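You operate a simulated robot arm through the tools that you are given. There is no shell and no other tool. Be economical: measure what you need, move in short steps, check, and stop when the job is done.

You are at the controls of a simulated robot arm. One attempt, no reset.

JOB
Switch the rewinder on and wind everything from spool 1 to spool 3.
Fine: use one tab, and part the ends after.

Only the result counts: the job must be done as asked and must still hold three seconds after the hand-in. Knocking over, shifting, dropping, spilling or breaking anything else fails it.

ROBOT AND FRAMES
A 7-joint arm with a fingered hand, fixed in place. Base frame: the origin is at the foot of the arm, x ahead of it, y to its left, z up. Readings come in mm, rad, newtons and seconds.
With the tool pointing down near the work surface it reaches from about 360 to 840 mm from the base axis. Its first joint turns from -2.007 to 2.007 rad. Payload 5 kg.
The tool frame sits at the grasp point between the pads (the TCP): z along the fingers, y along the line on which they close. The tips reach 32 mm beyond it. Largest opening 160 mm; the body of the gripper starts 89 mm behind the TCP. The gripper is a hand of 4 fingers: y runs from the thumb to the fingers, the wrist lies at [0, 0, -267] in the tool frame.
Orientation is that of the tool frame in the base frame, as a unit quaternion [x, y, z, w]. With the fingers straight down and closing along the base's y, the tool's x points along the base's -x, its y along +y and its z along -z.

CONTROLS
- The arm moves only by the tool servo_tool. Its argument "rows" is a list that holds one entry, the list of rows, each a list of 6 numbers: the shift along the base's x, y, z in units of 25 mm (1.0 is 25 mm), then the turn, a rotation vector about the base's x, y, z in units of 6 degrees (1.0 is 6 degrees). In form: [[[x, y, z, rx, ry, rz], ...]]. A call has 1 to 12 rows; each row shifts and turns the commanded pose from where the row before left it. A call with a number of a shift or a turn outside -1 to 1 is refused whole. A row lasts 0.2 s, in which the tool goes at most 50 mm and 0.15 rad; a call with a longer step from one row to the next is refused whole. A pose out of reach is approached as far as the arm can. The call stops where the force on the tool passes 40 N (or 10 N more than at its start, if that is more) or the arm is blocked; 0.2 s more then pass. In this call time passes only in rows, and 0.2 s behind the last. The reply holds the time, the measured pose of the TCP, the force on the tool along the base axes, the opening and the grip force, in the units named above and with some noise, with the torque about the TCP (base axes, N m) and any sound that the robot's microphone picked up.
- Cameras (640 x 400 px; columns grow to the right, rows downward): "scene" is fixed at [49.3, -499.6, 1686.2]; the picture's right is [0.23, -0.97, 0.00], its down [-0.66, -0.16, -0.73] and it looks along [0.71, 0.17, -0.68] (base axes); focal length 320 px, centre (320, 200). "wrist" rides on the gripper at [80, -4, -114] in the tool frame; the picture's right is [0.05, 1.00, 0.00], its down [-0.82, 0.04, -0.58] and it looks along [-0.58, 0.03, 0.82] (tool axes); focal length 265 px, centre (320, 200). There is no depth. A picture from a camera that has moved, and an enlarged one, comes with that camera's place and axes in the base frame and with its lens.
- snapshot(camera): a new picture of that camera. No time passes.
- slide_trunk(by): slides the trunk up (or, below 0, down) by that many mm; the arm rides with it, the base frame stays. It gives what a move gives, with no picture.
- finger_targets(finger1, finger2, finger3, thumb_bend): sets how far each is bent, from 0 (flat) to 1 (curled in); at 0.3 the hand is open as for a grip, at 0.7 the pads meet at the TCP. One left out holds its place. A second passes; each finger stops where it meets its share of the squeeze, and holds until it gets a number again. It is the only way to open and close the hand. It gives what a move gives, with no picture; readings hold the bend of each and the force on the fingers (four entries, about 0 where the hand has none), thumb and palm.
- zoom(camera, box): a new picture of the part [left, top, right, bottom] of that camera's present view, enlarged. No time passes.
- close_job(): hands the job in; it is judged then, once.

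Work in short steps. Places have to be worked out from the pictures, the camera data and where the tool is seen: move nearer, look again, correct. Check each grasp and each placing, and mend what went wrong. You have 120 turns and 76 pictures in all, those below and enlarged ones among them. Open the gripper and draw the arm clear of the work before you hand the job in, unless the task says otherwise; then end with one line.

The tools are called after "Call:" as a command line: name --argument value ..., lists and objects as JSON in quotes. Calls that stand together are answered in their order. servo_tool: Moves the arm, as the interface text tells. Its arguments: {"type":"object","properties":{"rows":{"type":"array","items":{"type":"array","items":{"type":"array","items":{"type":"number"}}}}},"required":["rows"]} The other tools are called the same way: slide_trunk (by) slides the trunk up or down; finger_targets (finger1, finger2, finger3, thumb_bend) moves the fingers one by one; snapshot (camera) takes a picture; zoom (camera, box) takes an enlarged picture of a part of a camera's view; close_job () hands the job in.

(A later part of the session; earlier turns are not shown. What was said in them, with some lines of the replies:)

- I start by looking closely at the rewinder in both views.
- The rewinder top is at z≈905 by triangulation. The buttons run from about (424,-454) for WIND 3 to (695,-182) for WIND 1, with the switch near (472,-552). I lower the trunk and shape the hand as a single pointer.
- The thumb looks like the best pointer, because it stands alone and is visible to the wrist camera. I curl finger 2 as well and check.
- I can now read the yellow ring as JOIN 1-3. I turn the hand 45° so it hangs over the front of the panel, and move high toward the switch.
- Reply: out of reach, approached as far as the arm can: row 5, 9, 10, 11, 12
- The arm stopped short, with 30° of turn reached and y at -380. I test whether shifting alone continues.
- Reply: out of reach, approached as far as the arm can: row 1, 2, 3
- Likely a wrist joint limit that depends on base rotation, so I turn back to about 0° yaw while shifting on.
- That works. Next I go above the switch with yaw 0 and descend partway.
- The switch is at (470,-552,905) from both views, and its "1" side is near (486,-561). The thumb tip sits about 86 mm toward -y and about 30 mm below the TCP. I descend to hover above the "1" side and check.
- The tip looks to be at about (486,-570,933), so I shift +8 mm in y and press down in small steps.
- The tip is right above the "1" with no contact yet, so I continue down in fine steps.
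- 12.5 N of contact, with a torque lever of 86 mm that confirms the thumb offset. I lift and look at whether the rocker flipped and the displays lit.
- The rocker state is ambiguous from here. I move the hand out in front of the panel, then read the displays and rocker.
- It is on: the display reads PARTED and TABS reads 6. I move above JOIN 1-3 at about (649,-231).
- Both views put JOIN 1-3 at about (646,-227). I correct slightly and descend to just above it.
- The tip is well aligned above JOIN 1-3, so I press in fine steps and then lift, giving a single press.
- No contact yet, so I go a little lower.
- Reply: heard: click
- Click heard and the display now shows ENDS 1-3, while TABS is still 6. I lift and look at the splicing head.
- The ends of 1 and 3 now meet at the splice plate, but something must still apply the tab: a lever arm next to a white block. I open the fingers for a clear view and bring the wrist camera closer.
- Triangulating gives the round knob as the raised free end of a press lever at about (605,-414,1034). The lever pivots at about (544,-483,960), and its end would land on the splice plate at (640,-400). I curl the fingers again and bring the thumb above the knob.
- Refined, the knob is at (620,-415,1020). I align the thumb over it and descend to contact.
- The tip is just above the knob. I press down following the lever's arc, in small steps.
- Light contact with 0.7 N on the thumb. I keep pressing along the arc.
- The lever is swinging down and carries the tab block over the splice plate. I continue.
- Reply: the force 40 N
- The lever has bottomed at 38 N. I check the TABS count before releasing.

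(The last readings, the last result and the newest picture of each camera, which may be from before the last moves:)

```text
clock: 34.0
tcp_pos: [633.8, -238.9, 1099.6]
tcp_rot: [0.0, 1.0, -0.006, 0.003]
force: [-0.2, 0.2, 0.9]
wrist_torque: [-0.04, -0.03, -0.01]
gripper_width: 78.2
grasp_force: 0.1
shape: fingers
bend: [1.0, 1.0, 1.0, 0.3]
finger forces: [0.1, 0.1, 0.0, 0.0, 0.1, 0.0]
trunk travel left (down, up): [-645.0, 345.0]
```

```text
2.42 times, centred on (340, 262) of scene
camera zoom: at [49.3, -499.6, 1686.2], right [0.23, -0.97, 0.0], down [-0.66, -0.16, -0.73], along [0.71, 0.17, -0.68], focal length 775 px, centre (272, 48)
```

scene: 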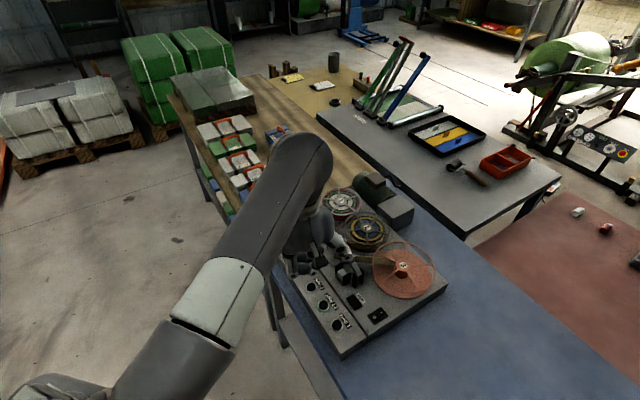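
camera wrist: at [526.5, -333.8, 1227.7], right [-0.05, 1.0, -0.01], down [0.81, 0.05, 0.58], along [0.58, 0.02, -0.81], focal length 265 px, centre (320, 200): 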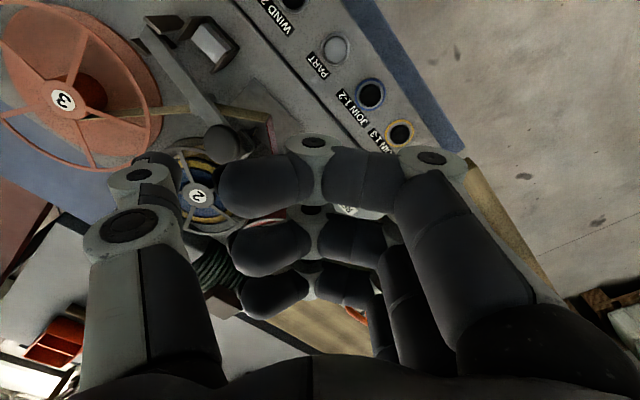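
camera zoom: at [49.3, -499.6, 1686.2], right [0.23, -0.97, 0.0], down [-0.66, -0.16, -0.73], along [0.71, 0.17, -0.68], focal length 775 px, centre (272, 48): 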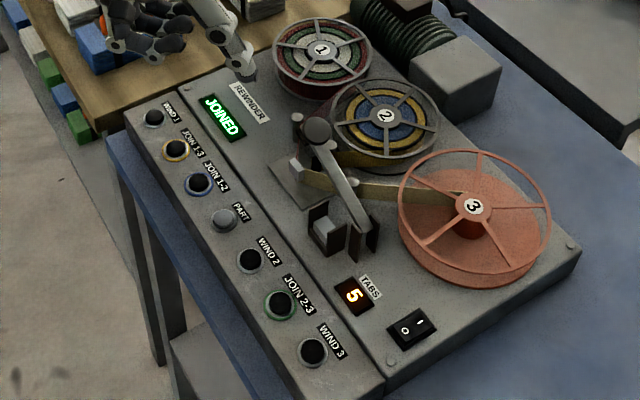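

JOINED, with TABS 5. I move to WIND 3 at about (425,-454).

Call:
servo_tool --rows '[[[-0.93, -0.2, 0, 0, 0, 0], [-0.93, -0.4, 0, 0, 0, 0], [-0.93, -0.5, -0.3, 0, 0, 0], [-0.93, -0.6, -0.6, 0, 0, 0], [-0.93, -0.7, -0.6, 0, 0, 0], [-0.93, -0.7, -0.7, 0, 0, 0], [-0.93, -0.7, -0.8, 0, 0, 0], [-0.93, -0.7, -0.8, 0, 0, 0], [-0.93, -0.66, -0.8, 0, 0, 0]]]'

Call:
snapshot --camera "wrist"

Call:
zoom --camera "scene" --box '[280, 260, 400, 360]'

```text
clock: 36.0
tcp_pos: [426.9, -371.7, 985.2]
tcp_rot: [0.0, 1.0, -0.006, 0.004]
force: [-1.1, -0.4, 0.4]
wrist_torque: [0.02, 0.01, 0.0]
gripper_width: 78.2
grasp_force: 0.0
shape: fingers
bend: [1.0, 1.0, 1.0, 0.3]
finger forces: [0.0, 0.0, 0.0, 0.0, 0.1, 0.0]
trunk travel left (down, up): [-645.0, 345.0]
```

```text
38 pictures are left
camera wrist: at [345.5, -373.6, 1099.1], right [-0.05, 1.0, -0.01], down [0.81, 0.05, 0.58], along [0.58, 0.02, -0.81], focal length 265 px, centre (320, 200)
```

wrist: 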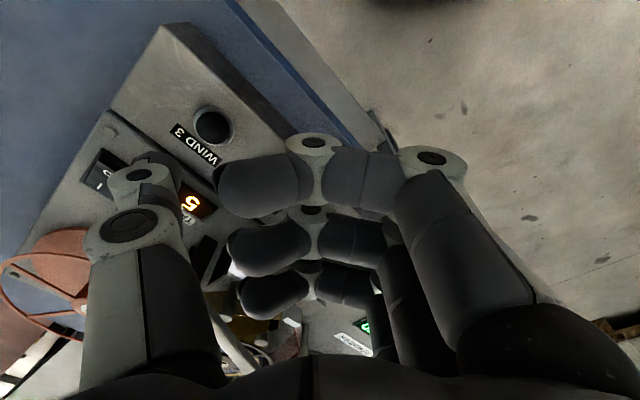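

```text
4.00 times, centred on (340, 310) of scene
camera zoom: at [49.3, -499.6, 1686.2], right [0.23, -0.97, 0.0], down [-0.66, -0.16, -0.73], along [0.71, 0.17, -0.68], focal length 1278 px, centre (240, -240)
```

zoom: 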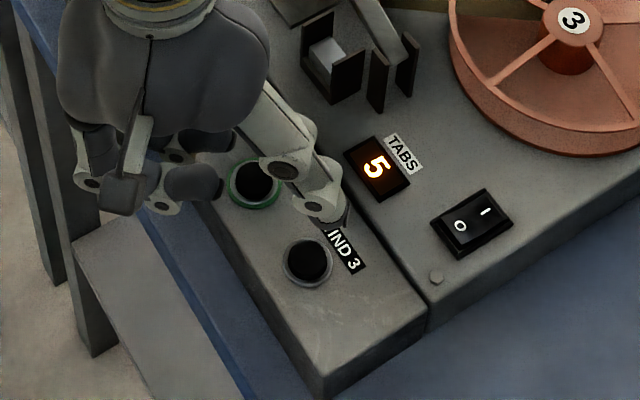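

The button's place in the wrist view matches the JOIN 1-3 approach, so I use the same small correction and descend.

Call:
servo_tool --rows '[[[-0.22, 0, -0.6, 0, 0, 0], [0, 0, -0.6, 0, 0, 0], [0, 0, -0.6, 0, 0, 0], [0, 0, -0.2, 0, 0, 0], [0, 0, -0.12, 0, 0, 0]]]'

Call:
zoom --camera "scene" --box '[240, 180, 440, 345]'

```text
clock: 37.2
tcp_pos: [420.8, -369.0, 931.9]
tcp_rot: [0.0, 1.0, -0.006, 0.003]
force: [-0.4, -0.6, 1.3]
wrist_torque: [-0.17, -0.04, -0.01]
gripper_width: 78.6
grasp_force: 1.1
shape: fingers
bend: [1.0, 1.0, 1.0, 0.3]
finger forces: [0.0, 0.0, 0.0, 0.1, 1.5, 0.1]
trunk travel left (down, up): [-645.0, 345.0]
```

```text
2.42 times, centred on (340, 262) of scene
camera zoom: at [49.3, -499.6, 1686.2], right [0.23, -0.97, 0.0], down [-0.66, -0.16, -0.73], along [0.71, 0.17, -0.68], focal length 775 px, centre (272, 48)
```

zoom: 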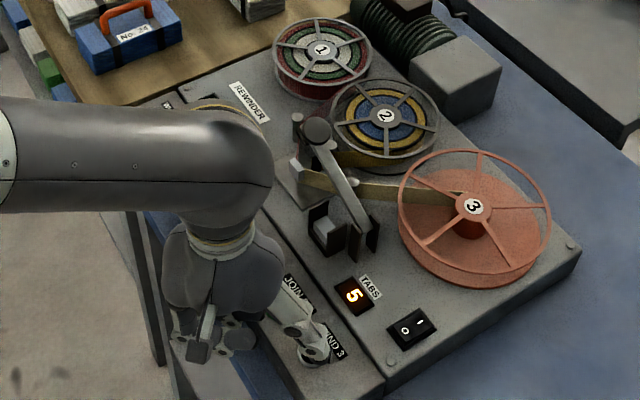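

Contact at 1.5 N, so I press a few mm further to trigger the button.

Call:
servo_tool --rows '[[[0, 0, -0.12, 0, 0, 0], [0, 0, -0.1, 0, 0, 0]]]'

Call:
zoom --camera "scene" --box '[240, 180, 440, 345]'

```text
clock: 37.8
tcp_pos: [420.2, -369.5, 927.4]
tcp_rot: [0.0, 1.0, -0.007, 0.003]
force: [-1.9, 2.4, 8.1]
wrist_torque: [-0.72, 0.03, -0.13]
gripper_width: 78.9
grasp_force: 3.9
shape: fingers
bend: [1.0, 1.0, 1.0, 0.3]
finger forces: [0.0, 0.1, 0.1, 0.0, 7.8, 0.0]
trunk travel left (down, up): [-645.0, 345.0]
heard: click
```

```text
2.42 times, centred on (340, 262) of scene
camera zoom: at [49.3, -499.6, 1686.2], right [0.23, -0.97, 0.0], down [-0.66, -0.16, -0.73], along [0.71, 0.17, -0.68], focal length 775 px, centre (272, 48)
```

zoom: 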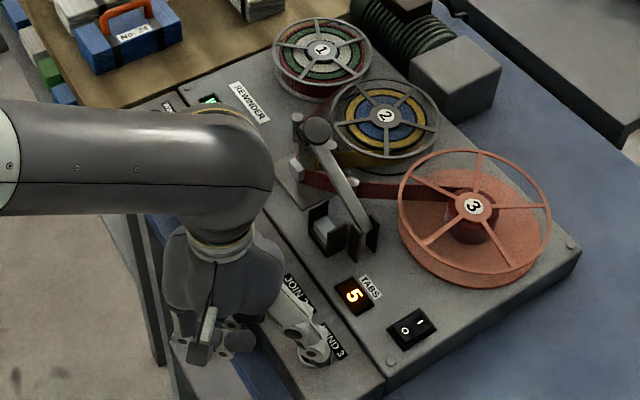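

The red tape is now running to spool 3. I lift off, move clear enough to see the display, and see whether it keeps winding.

Call:
servo_tool --rows '[[[0, 0, 0.5, 0, 0, 0], [0, 0, 0.8, 0, 0, 0], [-0.2, 0.5, 1, 0, 0, 0], [-0.3, 1, 0, 0, 0, 0], [0, 1, 0, 0, 0, 0], [0, 1, 0, 0, 0, 0], [0, 1, 0, 0, 0, 0], [0, 1, 0, 0, 0, 0]]]'

Call:
zoom --camera "scene" --box '[240, 180, 440, 345]'

```text
clock: 39.6
tcp_pos: [408.7, -227.7, 982.6]
tcp_rot: [-0.001, 1.0, -0.006, 0.004]
force: [0.5, 0.0, 0.1]
wrist_torque: [0.02, 0.03, 0.0]
gripper_width: 78.4
grasp_force: 0.0
shape: fingers
bend: [1.0, 1.0, 1.0, 0.3]
finger forces: [0.0, 0.0, 0.1, 0.0, 0.1, 0.0]
trunk travel left (down, up): [-645.0, 345.0]
```

```text
2.42 times, centred on (340, 262) of scene
camera zoom: at [49.3, -499.6, 1686.2], right [0.23, -0.97, 0.0], down [-0.66, -0.16, -0.73], along [0.71, 0.17, -0.68], focal length 775 px, centre (272, 48)
```

zoom: 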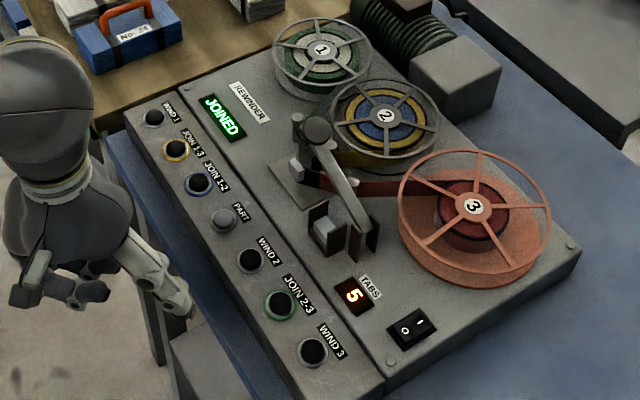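

Spool 3 has gained the red layer and spool 1 now shows green outermost. I wait a few rows and compare to see if winding has stopped.

Call:
servo_tool --rows '[[[0, 0, 0, 0, 0, 0], [0, 0, 0, 0, 0, 0], [0, 0, 0, 0, 0, 0], [0, 0, 0, 0, 0, 0], [0, 0, 0, 0, 0, 0]]]'

Call:
zoom --camera "scene" --box '[240, 180, 440, 345]'

```text
clock: 40.8
tcp_pos: [408.1, -229.0, 982.8]
tcp_rot: [0.0, 1.0, -0.006, 0.004]
force: [-0.9, 0.2, 0.8]
wrist_torque: [-0.01, 0.01, 0.02]
gripper_width: 78.3
grasp_force: 0.1
shape: fingers
bend: [1.0, 1.0, 1.0, 0.3]
finger forces: [0.1, 0.0, 0.0, 0.0, 0.0, 0.0]
trunk travel left (down, up): [-645.0, 345.0]
```

```text
2.42 times, centred on (340, 262) of scene
camera zoom: at [49.3, -499.6, 1686.2], right [0.23, -0.97, 0.0], down [-0.66, -0.16, -0.73], along [0.71, 0.17, -0.68], focal length 775 px, centre (272, 48)
```

zoom: 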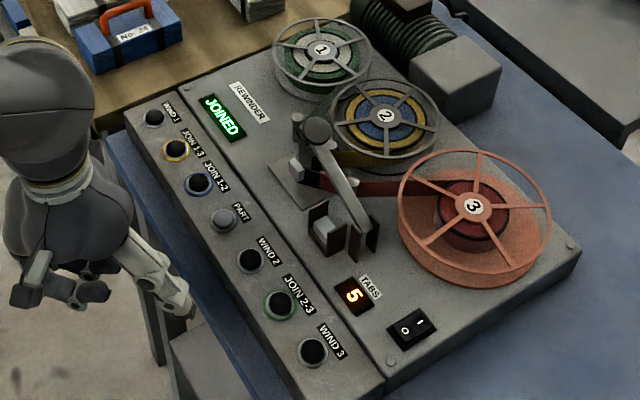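

Winding stopped on release, so it works either while held or per press. I return and press again, holding and watching.

Call:
servo_tool --rows '[[[0.1, -1, 0, 0, 0, 0], [0.1, -1, 0, 0, 0, 0], [0.1, -1, 0, 0, 0, 0], [0.1, -1, 0, 0, 0, 0], [0.1, -1, 0, 0, 0, 0], [0, -0.64, -0.6, 0, 0, 0], [0, 0, -0.7, 0, 0, 0], [0, 0, -0.7, 0, 0, 0], [0, 0, -0.2, 0, 0, 0]]]'

Call:
servo_tool --rows '[[[0, 0, -0.1, 0, 0, 0]]]'

Call:
zoom --camera "scene" --box '[240, 180, 440, 345]'

```text
clock: 42.8
tcp_pos: [420.4, -374.0, 928.0]
tcp_rot: [0.0, 1.0, -0.006, 0.004]
force: [0.5, 0.8, 3.1]
wrist_torque: [-0.31, -0.01, -0.02]
gripper_width: 78.2
grasp_force: 1.7
shape: fingers
bend: [1.0, 1.0, 1.0, 0.3]
finger forces: [0.0, 0.0, 0.1, 0.0, 3.6, 0.0]
trunk travel left (down, up): [-645.0, 345.0]
heard: click
```

```text
clock: 43.2
tcp_pos: [420.2, -373.4, 927.5]
tcp_rot: [0.0, 1.0, -0.007, 0.005]
force: [0.5, 1.8, 8.5]
wrist_torque: [-0.71, -0.02, 0.04]
gripper_width: 78.6
grasp_force: 3.6
shape: fingers
bend: [1.0, 1.0, 1.0, 0.3]
finger forces: [0.0, 0.0, 0.1, 0.1, 7.9, 0.1]
trunk travel left (down, up): [-645.0, 345.0]
```

```text
2.42 times, centred on (340, 262) of scene
camera zoom: at [49.3, -499.6, 1686.2], right [0.23, -0.97, 0.0], down [-0.66, -0.16, -0.73], along [0.71, 0.17, -0.68], focal length 775 px, centre (272, 48)
```

zoom: 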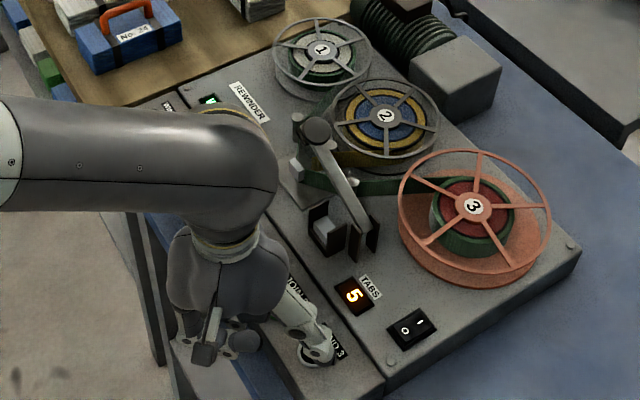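

It winds while held, and green is now building on spool 3. I hold on.

Call:
servo_tool --rows '[[[0, 0, 0, 0, 0, 0], [0, 0, 0, 0, 0, 0], [0, 0, 0, 0, 0, 0], [0, 0, 0, 0, 0, 0]]]'

Call:
zoom --camera "scene" --box '[240, 180, 440, 345]'

```text
clock: 44.2
tcp_pos: [421.3, -372.0, 927.1]
tcp_rot: [0.0, 1.0, -0.007, 0.004]
force: [1.6, 2.8, 9.8]
wrist_torque: [-0.79, -0.01, 0.13]
gripper_width: 78.7
grasp_force: 4.5
shape: fingers
bend: [1.0, 1.0, 1.0, 0.3]
finger forces: [0.1, 0.0, 0.0, 0.1, 9.0, 0.1]
trunk travel left (down, up): [-645.0, 345.0]
```

```text
2.42 times, centred on (340, 262) of scene
camera zoom: at [49.3, -499.6, 1686.2], right [0.23, -0.97, 0.0], down [-0.66, -0.16, -0.73], along [0.71, 0.17, -0.68], focal length 775 px, centre (272, 48)
```

zoom: 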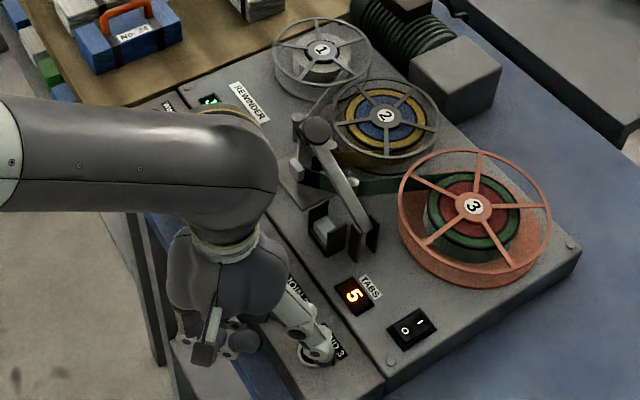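

Spool 1 is down to its white inner layer, so I keep holding.

Call:
servo_tool --rows '[[[0, 0, 0, 0, 0, 0], [0, 0, 0, 0, 0, 0], [0, 0, 0, 0, 0, 0], [0, 0, 0, 0, 0, 0], [0, 0, 0, 0, 0, 0], [0, 0, 0, 0, 0, 0]]]'

Call:
zoom --camera "scene" --box '[240, 180, 440, 345]'

```text
clock: 45.6
tcp_pos: [421.0, -371.4, 925.8]
tcp_rot: [0.001, 1.0, -0.007, 0.003]
force: [2.1, 2.2, 8.8]
wrist_torque: [-0.81, -0.1, 0.17]
gripper_width: 78.4
grasp_force: 4.4
shape: fingers
bend: [1.0, 1.0, 1.0, 0.3]
finger forces: [0.0, 0.0, 0.0, 0.0, 9.0, 0.1]
trunk travel left (down, up): [-645.0, 345.0]
```

```text
2.42 times, centred on (340, 262) of scene
camera zoom: at [49.3, -499.6, 1686.2], right [0.23, -0.97, 0.0], down [-0.66, -0.16, -0.73], along [0.71, 0.17, -0.68], focal length 775 px, centre (272, 48)
```

zoom: 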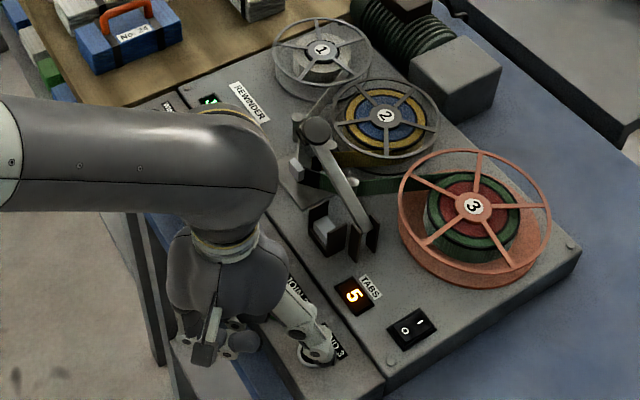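

It stopped after exactly one layer, so each press winds one layer. I lift, then press again for the white layer.

Call:
servo_tool --rows '[[[0, 0, 0.6, 0, 0, 0], [0, 0, 0, 0, 0, 0], [0, 0, -0.3, 0, 0, 0], [0, 0, -0.2, 0, 0, 0], [0, 0, -0.13, 0, 0, 0]]]'

Call:
servo_tool --rows '[[[0, 0, 0, 0, 0, 0], [0, 0, 0, 0, 0, 0], [0, 0, 0, 0, 0, 0], [0, 0, 0, 0, 0, 0], [0, 0, 0, 0, 0, 0], [0, 0, 0, 0, 0, 0], [0, 0, 0, 0, 0, 0]]]'

Call:
zoom --camera "scene" --box '[240, 180, 440, 345]'

```text
clock: 46.8
tcp_pos: [420.0, -372.6, 927.9]
tcp_rot: [0.001, 1.0, -0.008, 0.005]
force: [-1.3, 1.8, 7.0]
wrist_torque: [-0.68, 0.02, -0.14]
gripper_width: 78.6
grasp_force: 3.3
shape: fingers
bend: [1.0, 1.0, 1.0, 0.3]
finger forces: [0.0, 0.0, 0.1, 0.0, 7.2, 0.0]
trunk travel left (down, up): [-645.0, 345.0]
heard: click
```

```text
clock: 48.4
tcp_pos: [420.1, -372.3, 925.7]
tcp_rot: [0.001, 1.0, -0.006, 0.003]
force: [-0.8, 2.0, 7.6]
wrist_torque: [-0.76, 0.0, -0.03]
gripper_width: 78.7
grasp_force: 4.1
shape: fingers
bend: [1.0, 1.0, 1.0, 0.3]
finger forces: [0.0, 0.0, 0.1, 0.1, 8.3, 0.0]
trunk travel left (down, up): [-645.0, 345.0]
```

```text
2.42 times, centred on (340, 262) of scene
camera zoom: at [49.3, -499.6, 1686.2], right [0.23, -0.97, 0.0], down [-0.66, -0.16, -0.73], along [0.71, 0.17, -0.68], focal length 775 px, centre (272, 48)
```

zoom: 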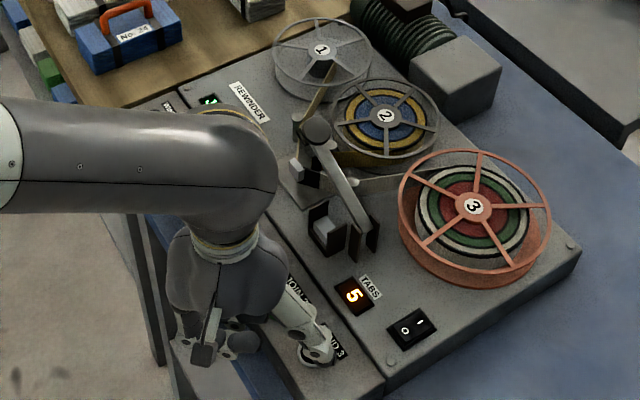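

Spool 1 is empty, with only the leader left. Next I lift and go above PART at about (556,-319).

Call:
servo_tool --rows '[[[0, 0, 0.8, 0, 0, 0], [0, 0, 0.8, 0, 0, 0], [0, 0.9, 0.8, 0, 0, 0], [0.9, 0.9, 0, 0, 0, 0], [0.9, 0.9, 0, 0, 0, 0], [0.9, 0.9, 0, 0, 0, 0], [0.9, 0.9, 0, 0, 0, 0], [0.95, 0.9, 0, 0, 0, 0], [0.9, 0.16, 0, 0, 0, 0]]]'

Call:
zoom --camera "scene" --box '[240, 180, 440, 345]'

Call:
snapshot --camera "wrist"

```text
clock: 50.4
tcp_pos: [556.5, -232.6, 983.1]
tcp_rot: [0.0, 1.0, -0.006, 0.004]
force: [0.4, -0.1, 0.6]
wrist_torque: [0.03, -0.04, 0.0]
gripper_width: 78.7
grasp_force: 0.1
shape: fingers
bend: [1.0, 1.0, 1.0, 0.3]
finger forces: [0.0, 0.0, 0.0, 0.0, 0.0, 0.0]
trunk travel left (down, up): [-645.0, 345.0]
```

```text
2.42 times, centred on (340, 262) of scene
camera zoom: at [49.3, -499.6, 1686.2], right [0.23, -0.97, 0.0], down [-0.66, -0.16, -0.73], along [0.71, 0.17, -0.68], focal length 775 px, centre (272, 48)
```

zoom: 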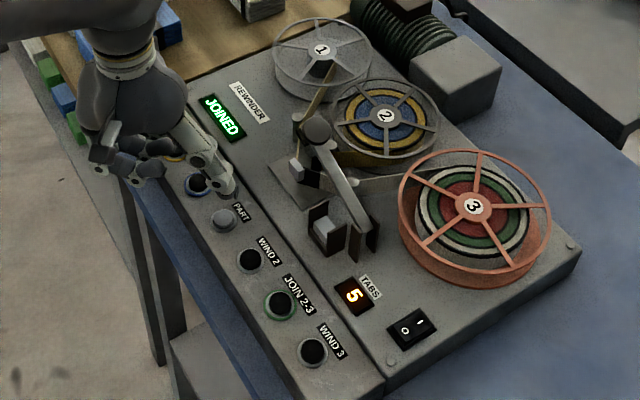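

```text
27 pictures are left
camera wrist: at [476.2, -236.0, 1098.1], right [-0.05, 1.0, -0.01], down [0.81, 0.05, 0.58], along [0.58, 0.02, -0.81], focal length 265 px, centre (320, 200)
```

wrist: 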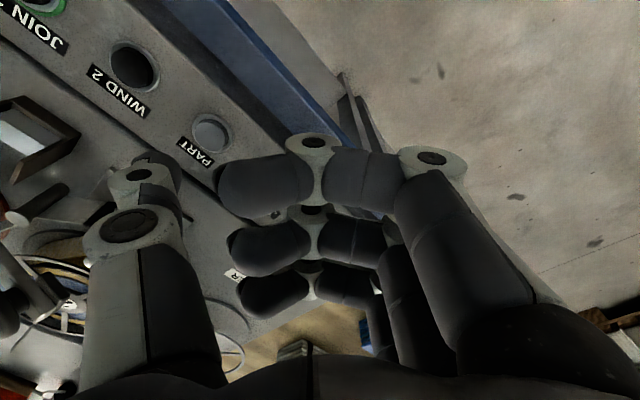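

PART sits where expected, so I descend and press it.

Call:
servo_tool --rows '[[[-0.1, -0.08, -0.7, 0, 0, 0], [0, 0, -0.7, 0, 0, 0], [0, 0, -0.5, 0, 0, 0], [0, 0, -0.2, 0, 0, 0], [0, 0, -0.15, 0, 0, 0]]]'

Call:
zoom --camera "scene" --box '[240, 180, 440, 345]'

```text
clock: 51.6
tcp_pos: [553.8, -235.0, 928.9]
tcp_rot: [-0.001, 1.0, -0.006, 0.004]
force: [-2.0, 0.2, 3.8]
wrist_torque: [-0.26, 0.01, -0.07]
gripper_width: 78.7
grasp_force: 1.5
shape: fingers
bend: [1.0, 1.0, 1.0, 0.3]
finger forces: [0.0, 0.0, 0.0, 0.0, 3.0, 0.1]
trunk travel left (down, up): [-645.0, 345.0]
heard: click
```

```text
2.42 times, centred on (340, 262) of scene
camera zoom: at [49.3, -499.6, 1686.2], right [0.23, -0.97, 0.0], down [-0.66, -0.16, -0.73], along [0.71, 0.17, -0.68], focal length 775 px, centre (272, 48)
```

zoom: 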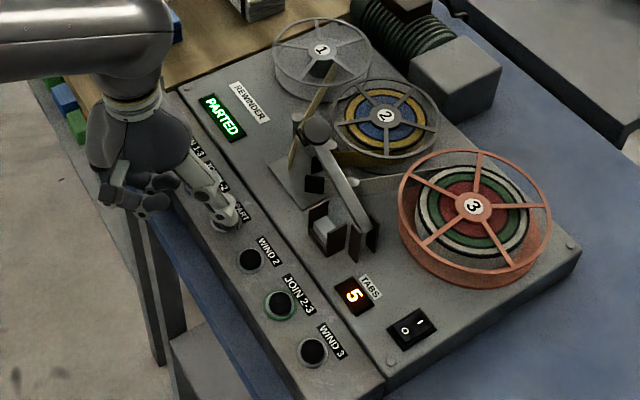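

PARTED, with TABS 5. I lift, draw the arm clear to the front and open the hand.

Call:
servo_tool --rows '[[[0, 0, 0.8, 0, 0, 0], [0, 0, 1, 0, 0, 0], [-0.5, 0.5, 1, 0, 0, 0], [-1, 0.5, 1, 0, 0, 0], [-1, 0.5, 1, 0, 0, 0], [-1, 0.5, 1, 0, 0, 0], [-1, 0.5, 0, 0, 0, 0], [-1, 0.3, 0, 0, 0, 0]]]'

Call:
finger_targets --finger1 0.3 --finger2 0.3 --finger3 0.3 --thumb_bend 0.3

Call:
zoom --camera "scene" --box '[240, 180, 440, 345]'

Call:
snapshot --camera "scene"

```text
clock: 53.4
tcp_pos: [415.6, -163.4, 1075.9]
tcp_rot: [0.0, 1.0, -0.006, 0.003]
force: [-0.3, 0.2, 0.1]
wrist_torque: [-0.01, 0.02, 0.02]
gripper_width: 78.5
grasp_force: 0.1
shape: fingers
bend: [1.0, 1.0, 1.0, 0.3]
finger forces: [0.1, 0.0, 0.0, 0.1, 0.1, 0.0]
trunk travel left (down, up): [-645.0, 345.0]
```

```text
clock: 54.4
tcp_pos: [416.1, -163.2, 1073.9]
tcp_rot: [0.0, 1.0, -0.006, 0.003]
force: [0.1, 0.2, -0.5]
wrist_torque: [-0.03, 0.0, -0.01]
gripper_width: 170.7
grasp_force: 0.1
shape: fingers
bend: [0.3, 0.3, 0.3, 0.3]
finger forces: [0.1, 0.0, 0.0, 0.1, 0.0, 0.0]
trunk travel left (down, up): [-645.0, 345.0]
```

```text
2.42 times, centred on (340, 262) of scene
camera zoom: at [49.3, -499.6, 1686.2], right [0.23, -0.97, 0.0], down [-0.66, -0.16, -0.73], along [0.71, 0.17, -0.68], focal length 775 px, centre (272, 48)
```

zoom: 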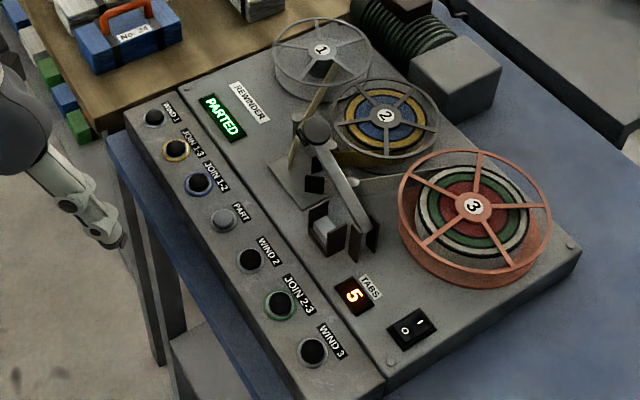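

```text
24 pictures are left
```

scene: 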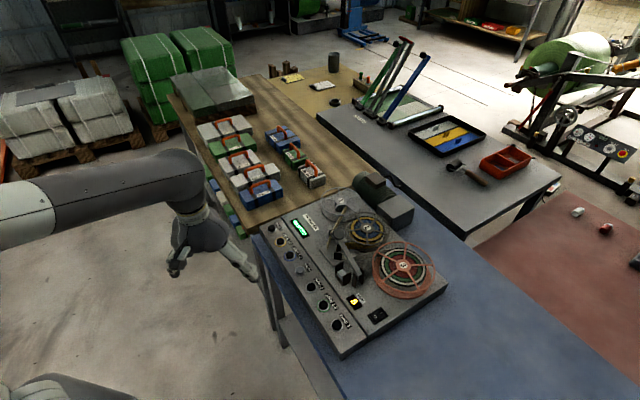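

Everything is as asked: spool 1 is empty, spool 3 holds all three layers, one tab was used, the ends are parted, the rewinder is on, and the arm is clear. I hand in.

Call:
close_job

```text
The job is handed in.
```

The rewinder is on and all three layers from spool 1 are now on spool 3, joined with one tab (count 6 to 5) and the ends parted afterwards.
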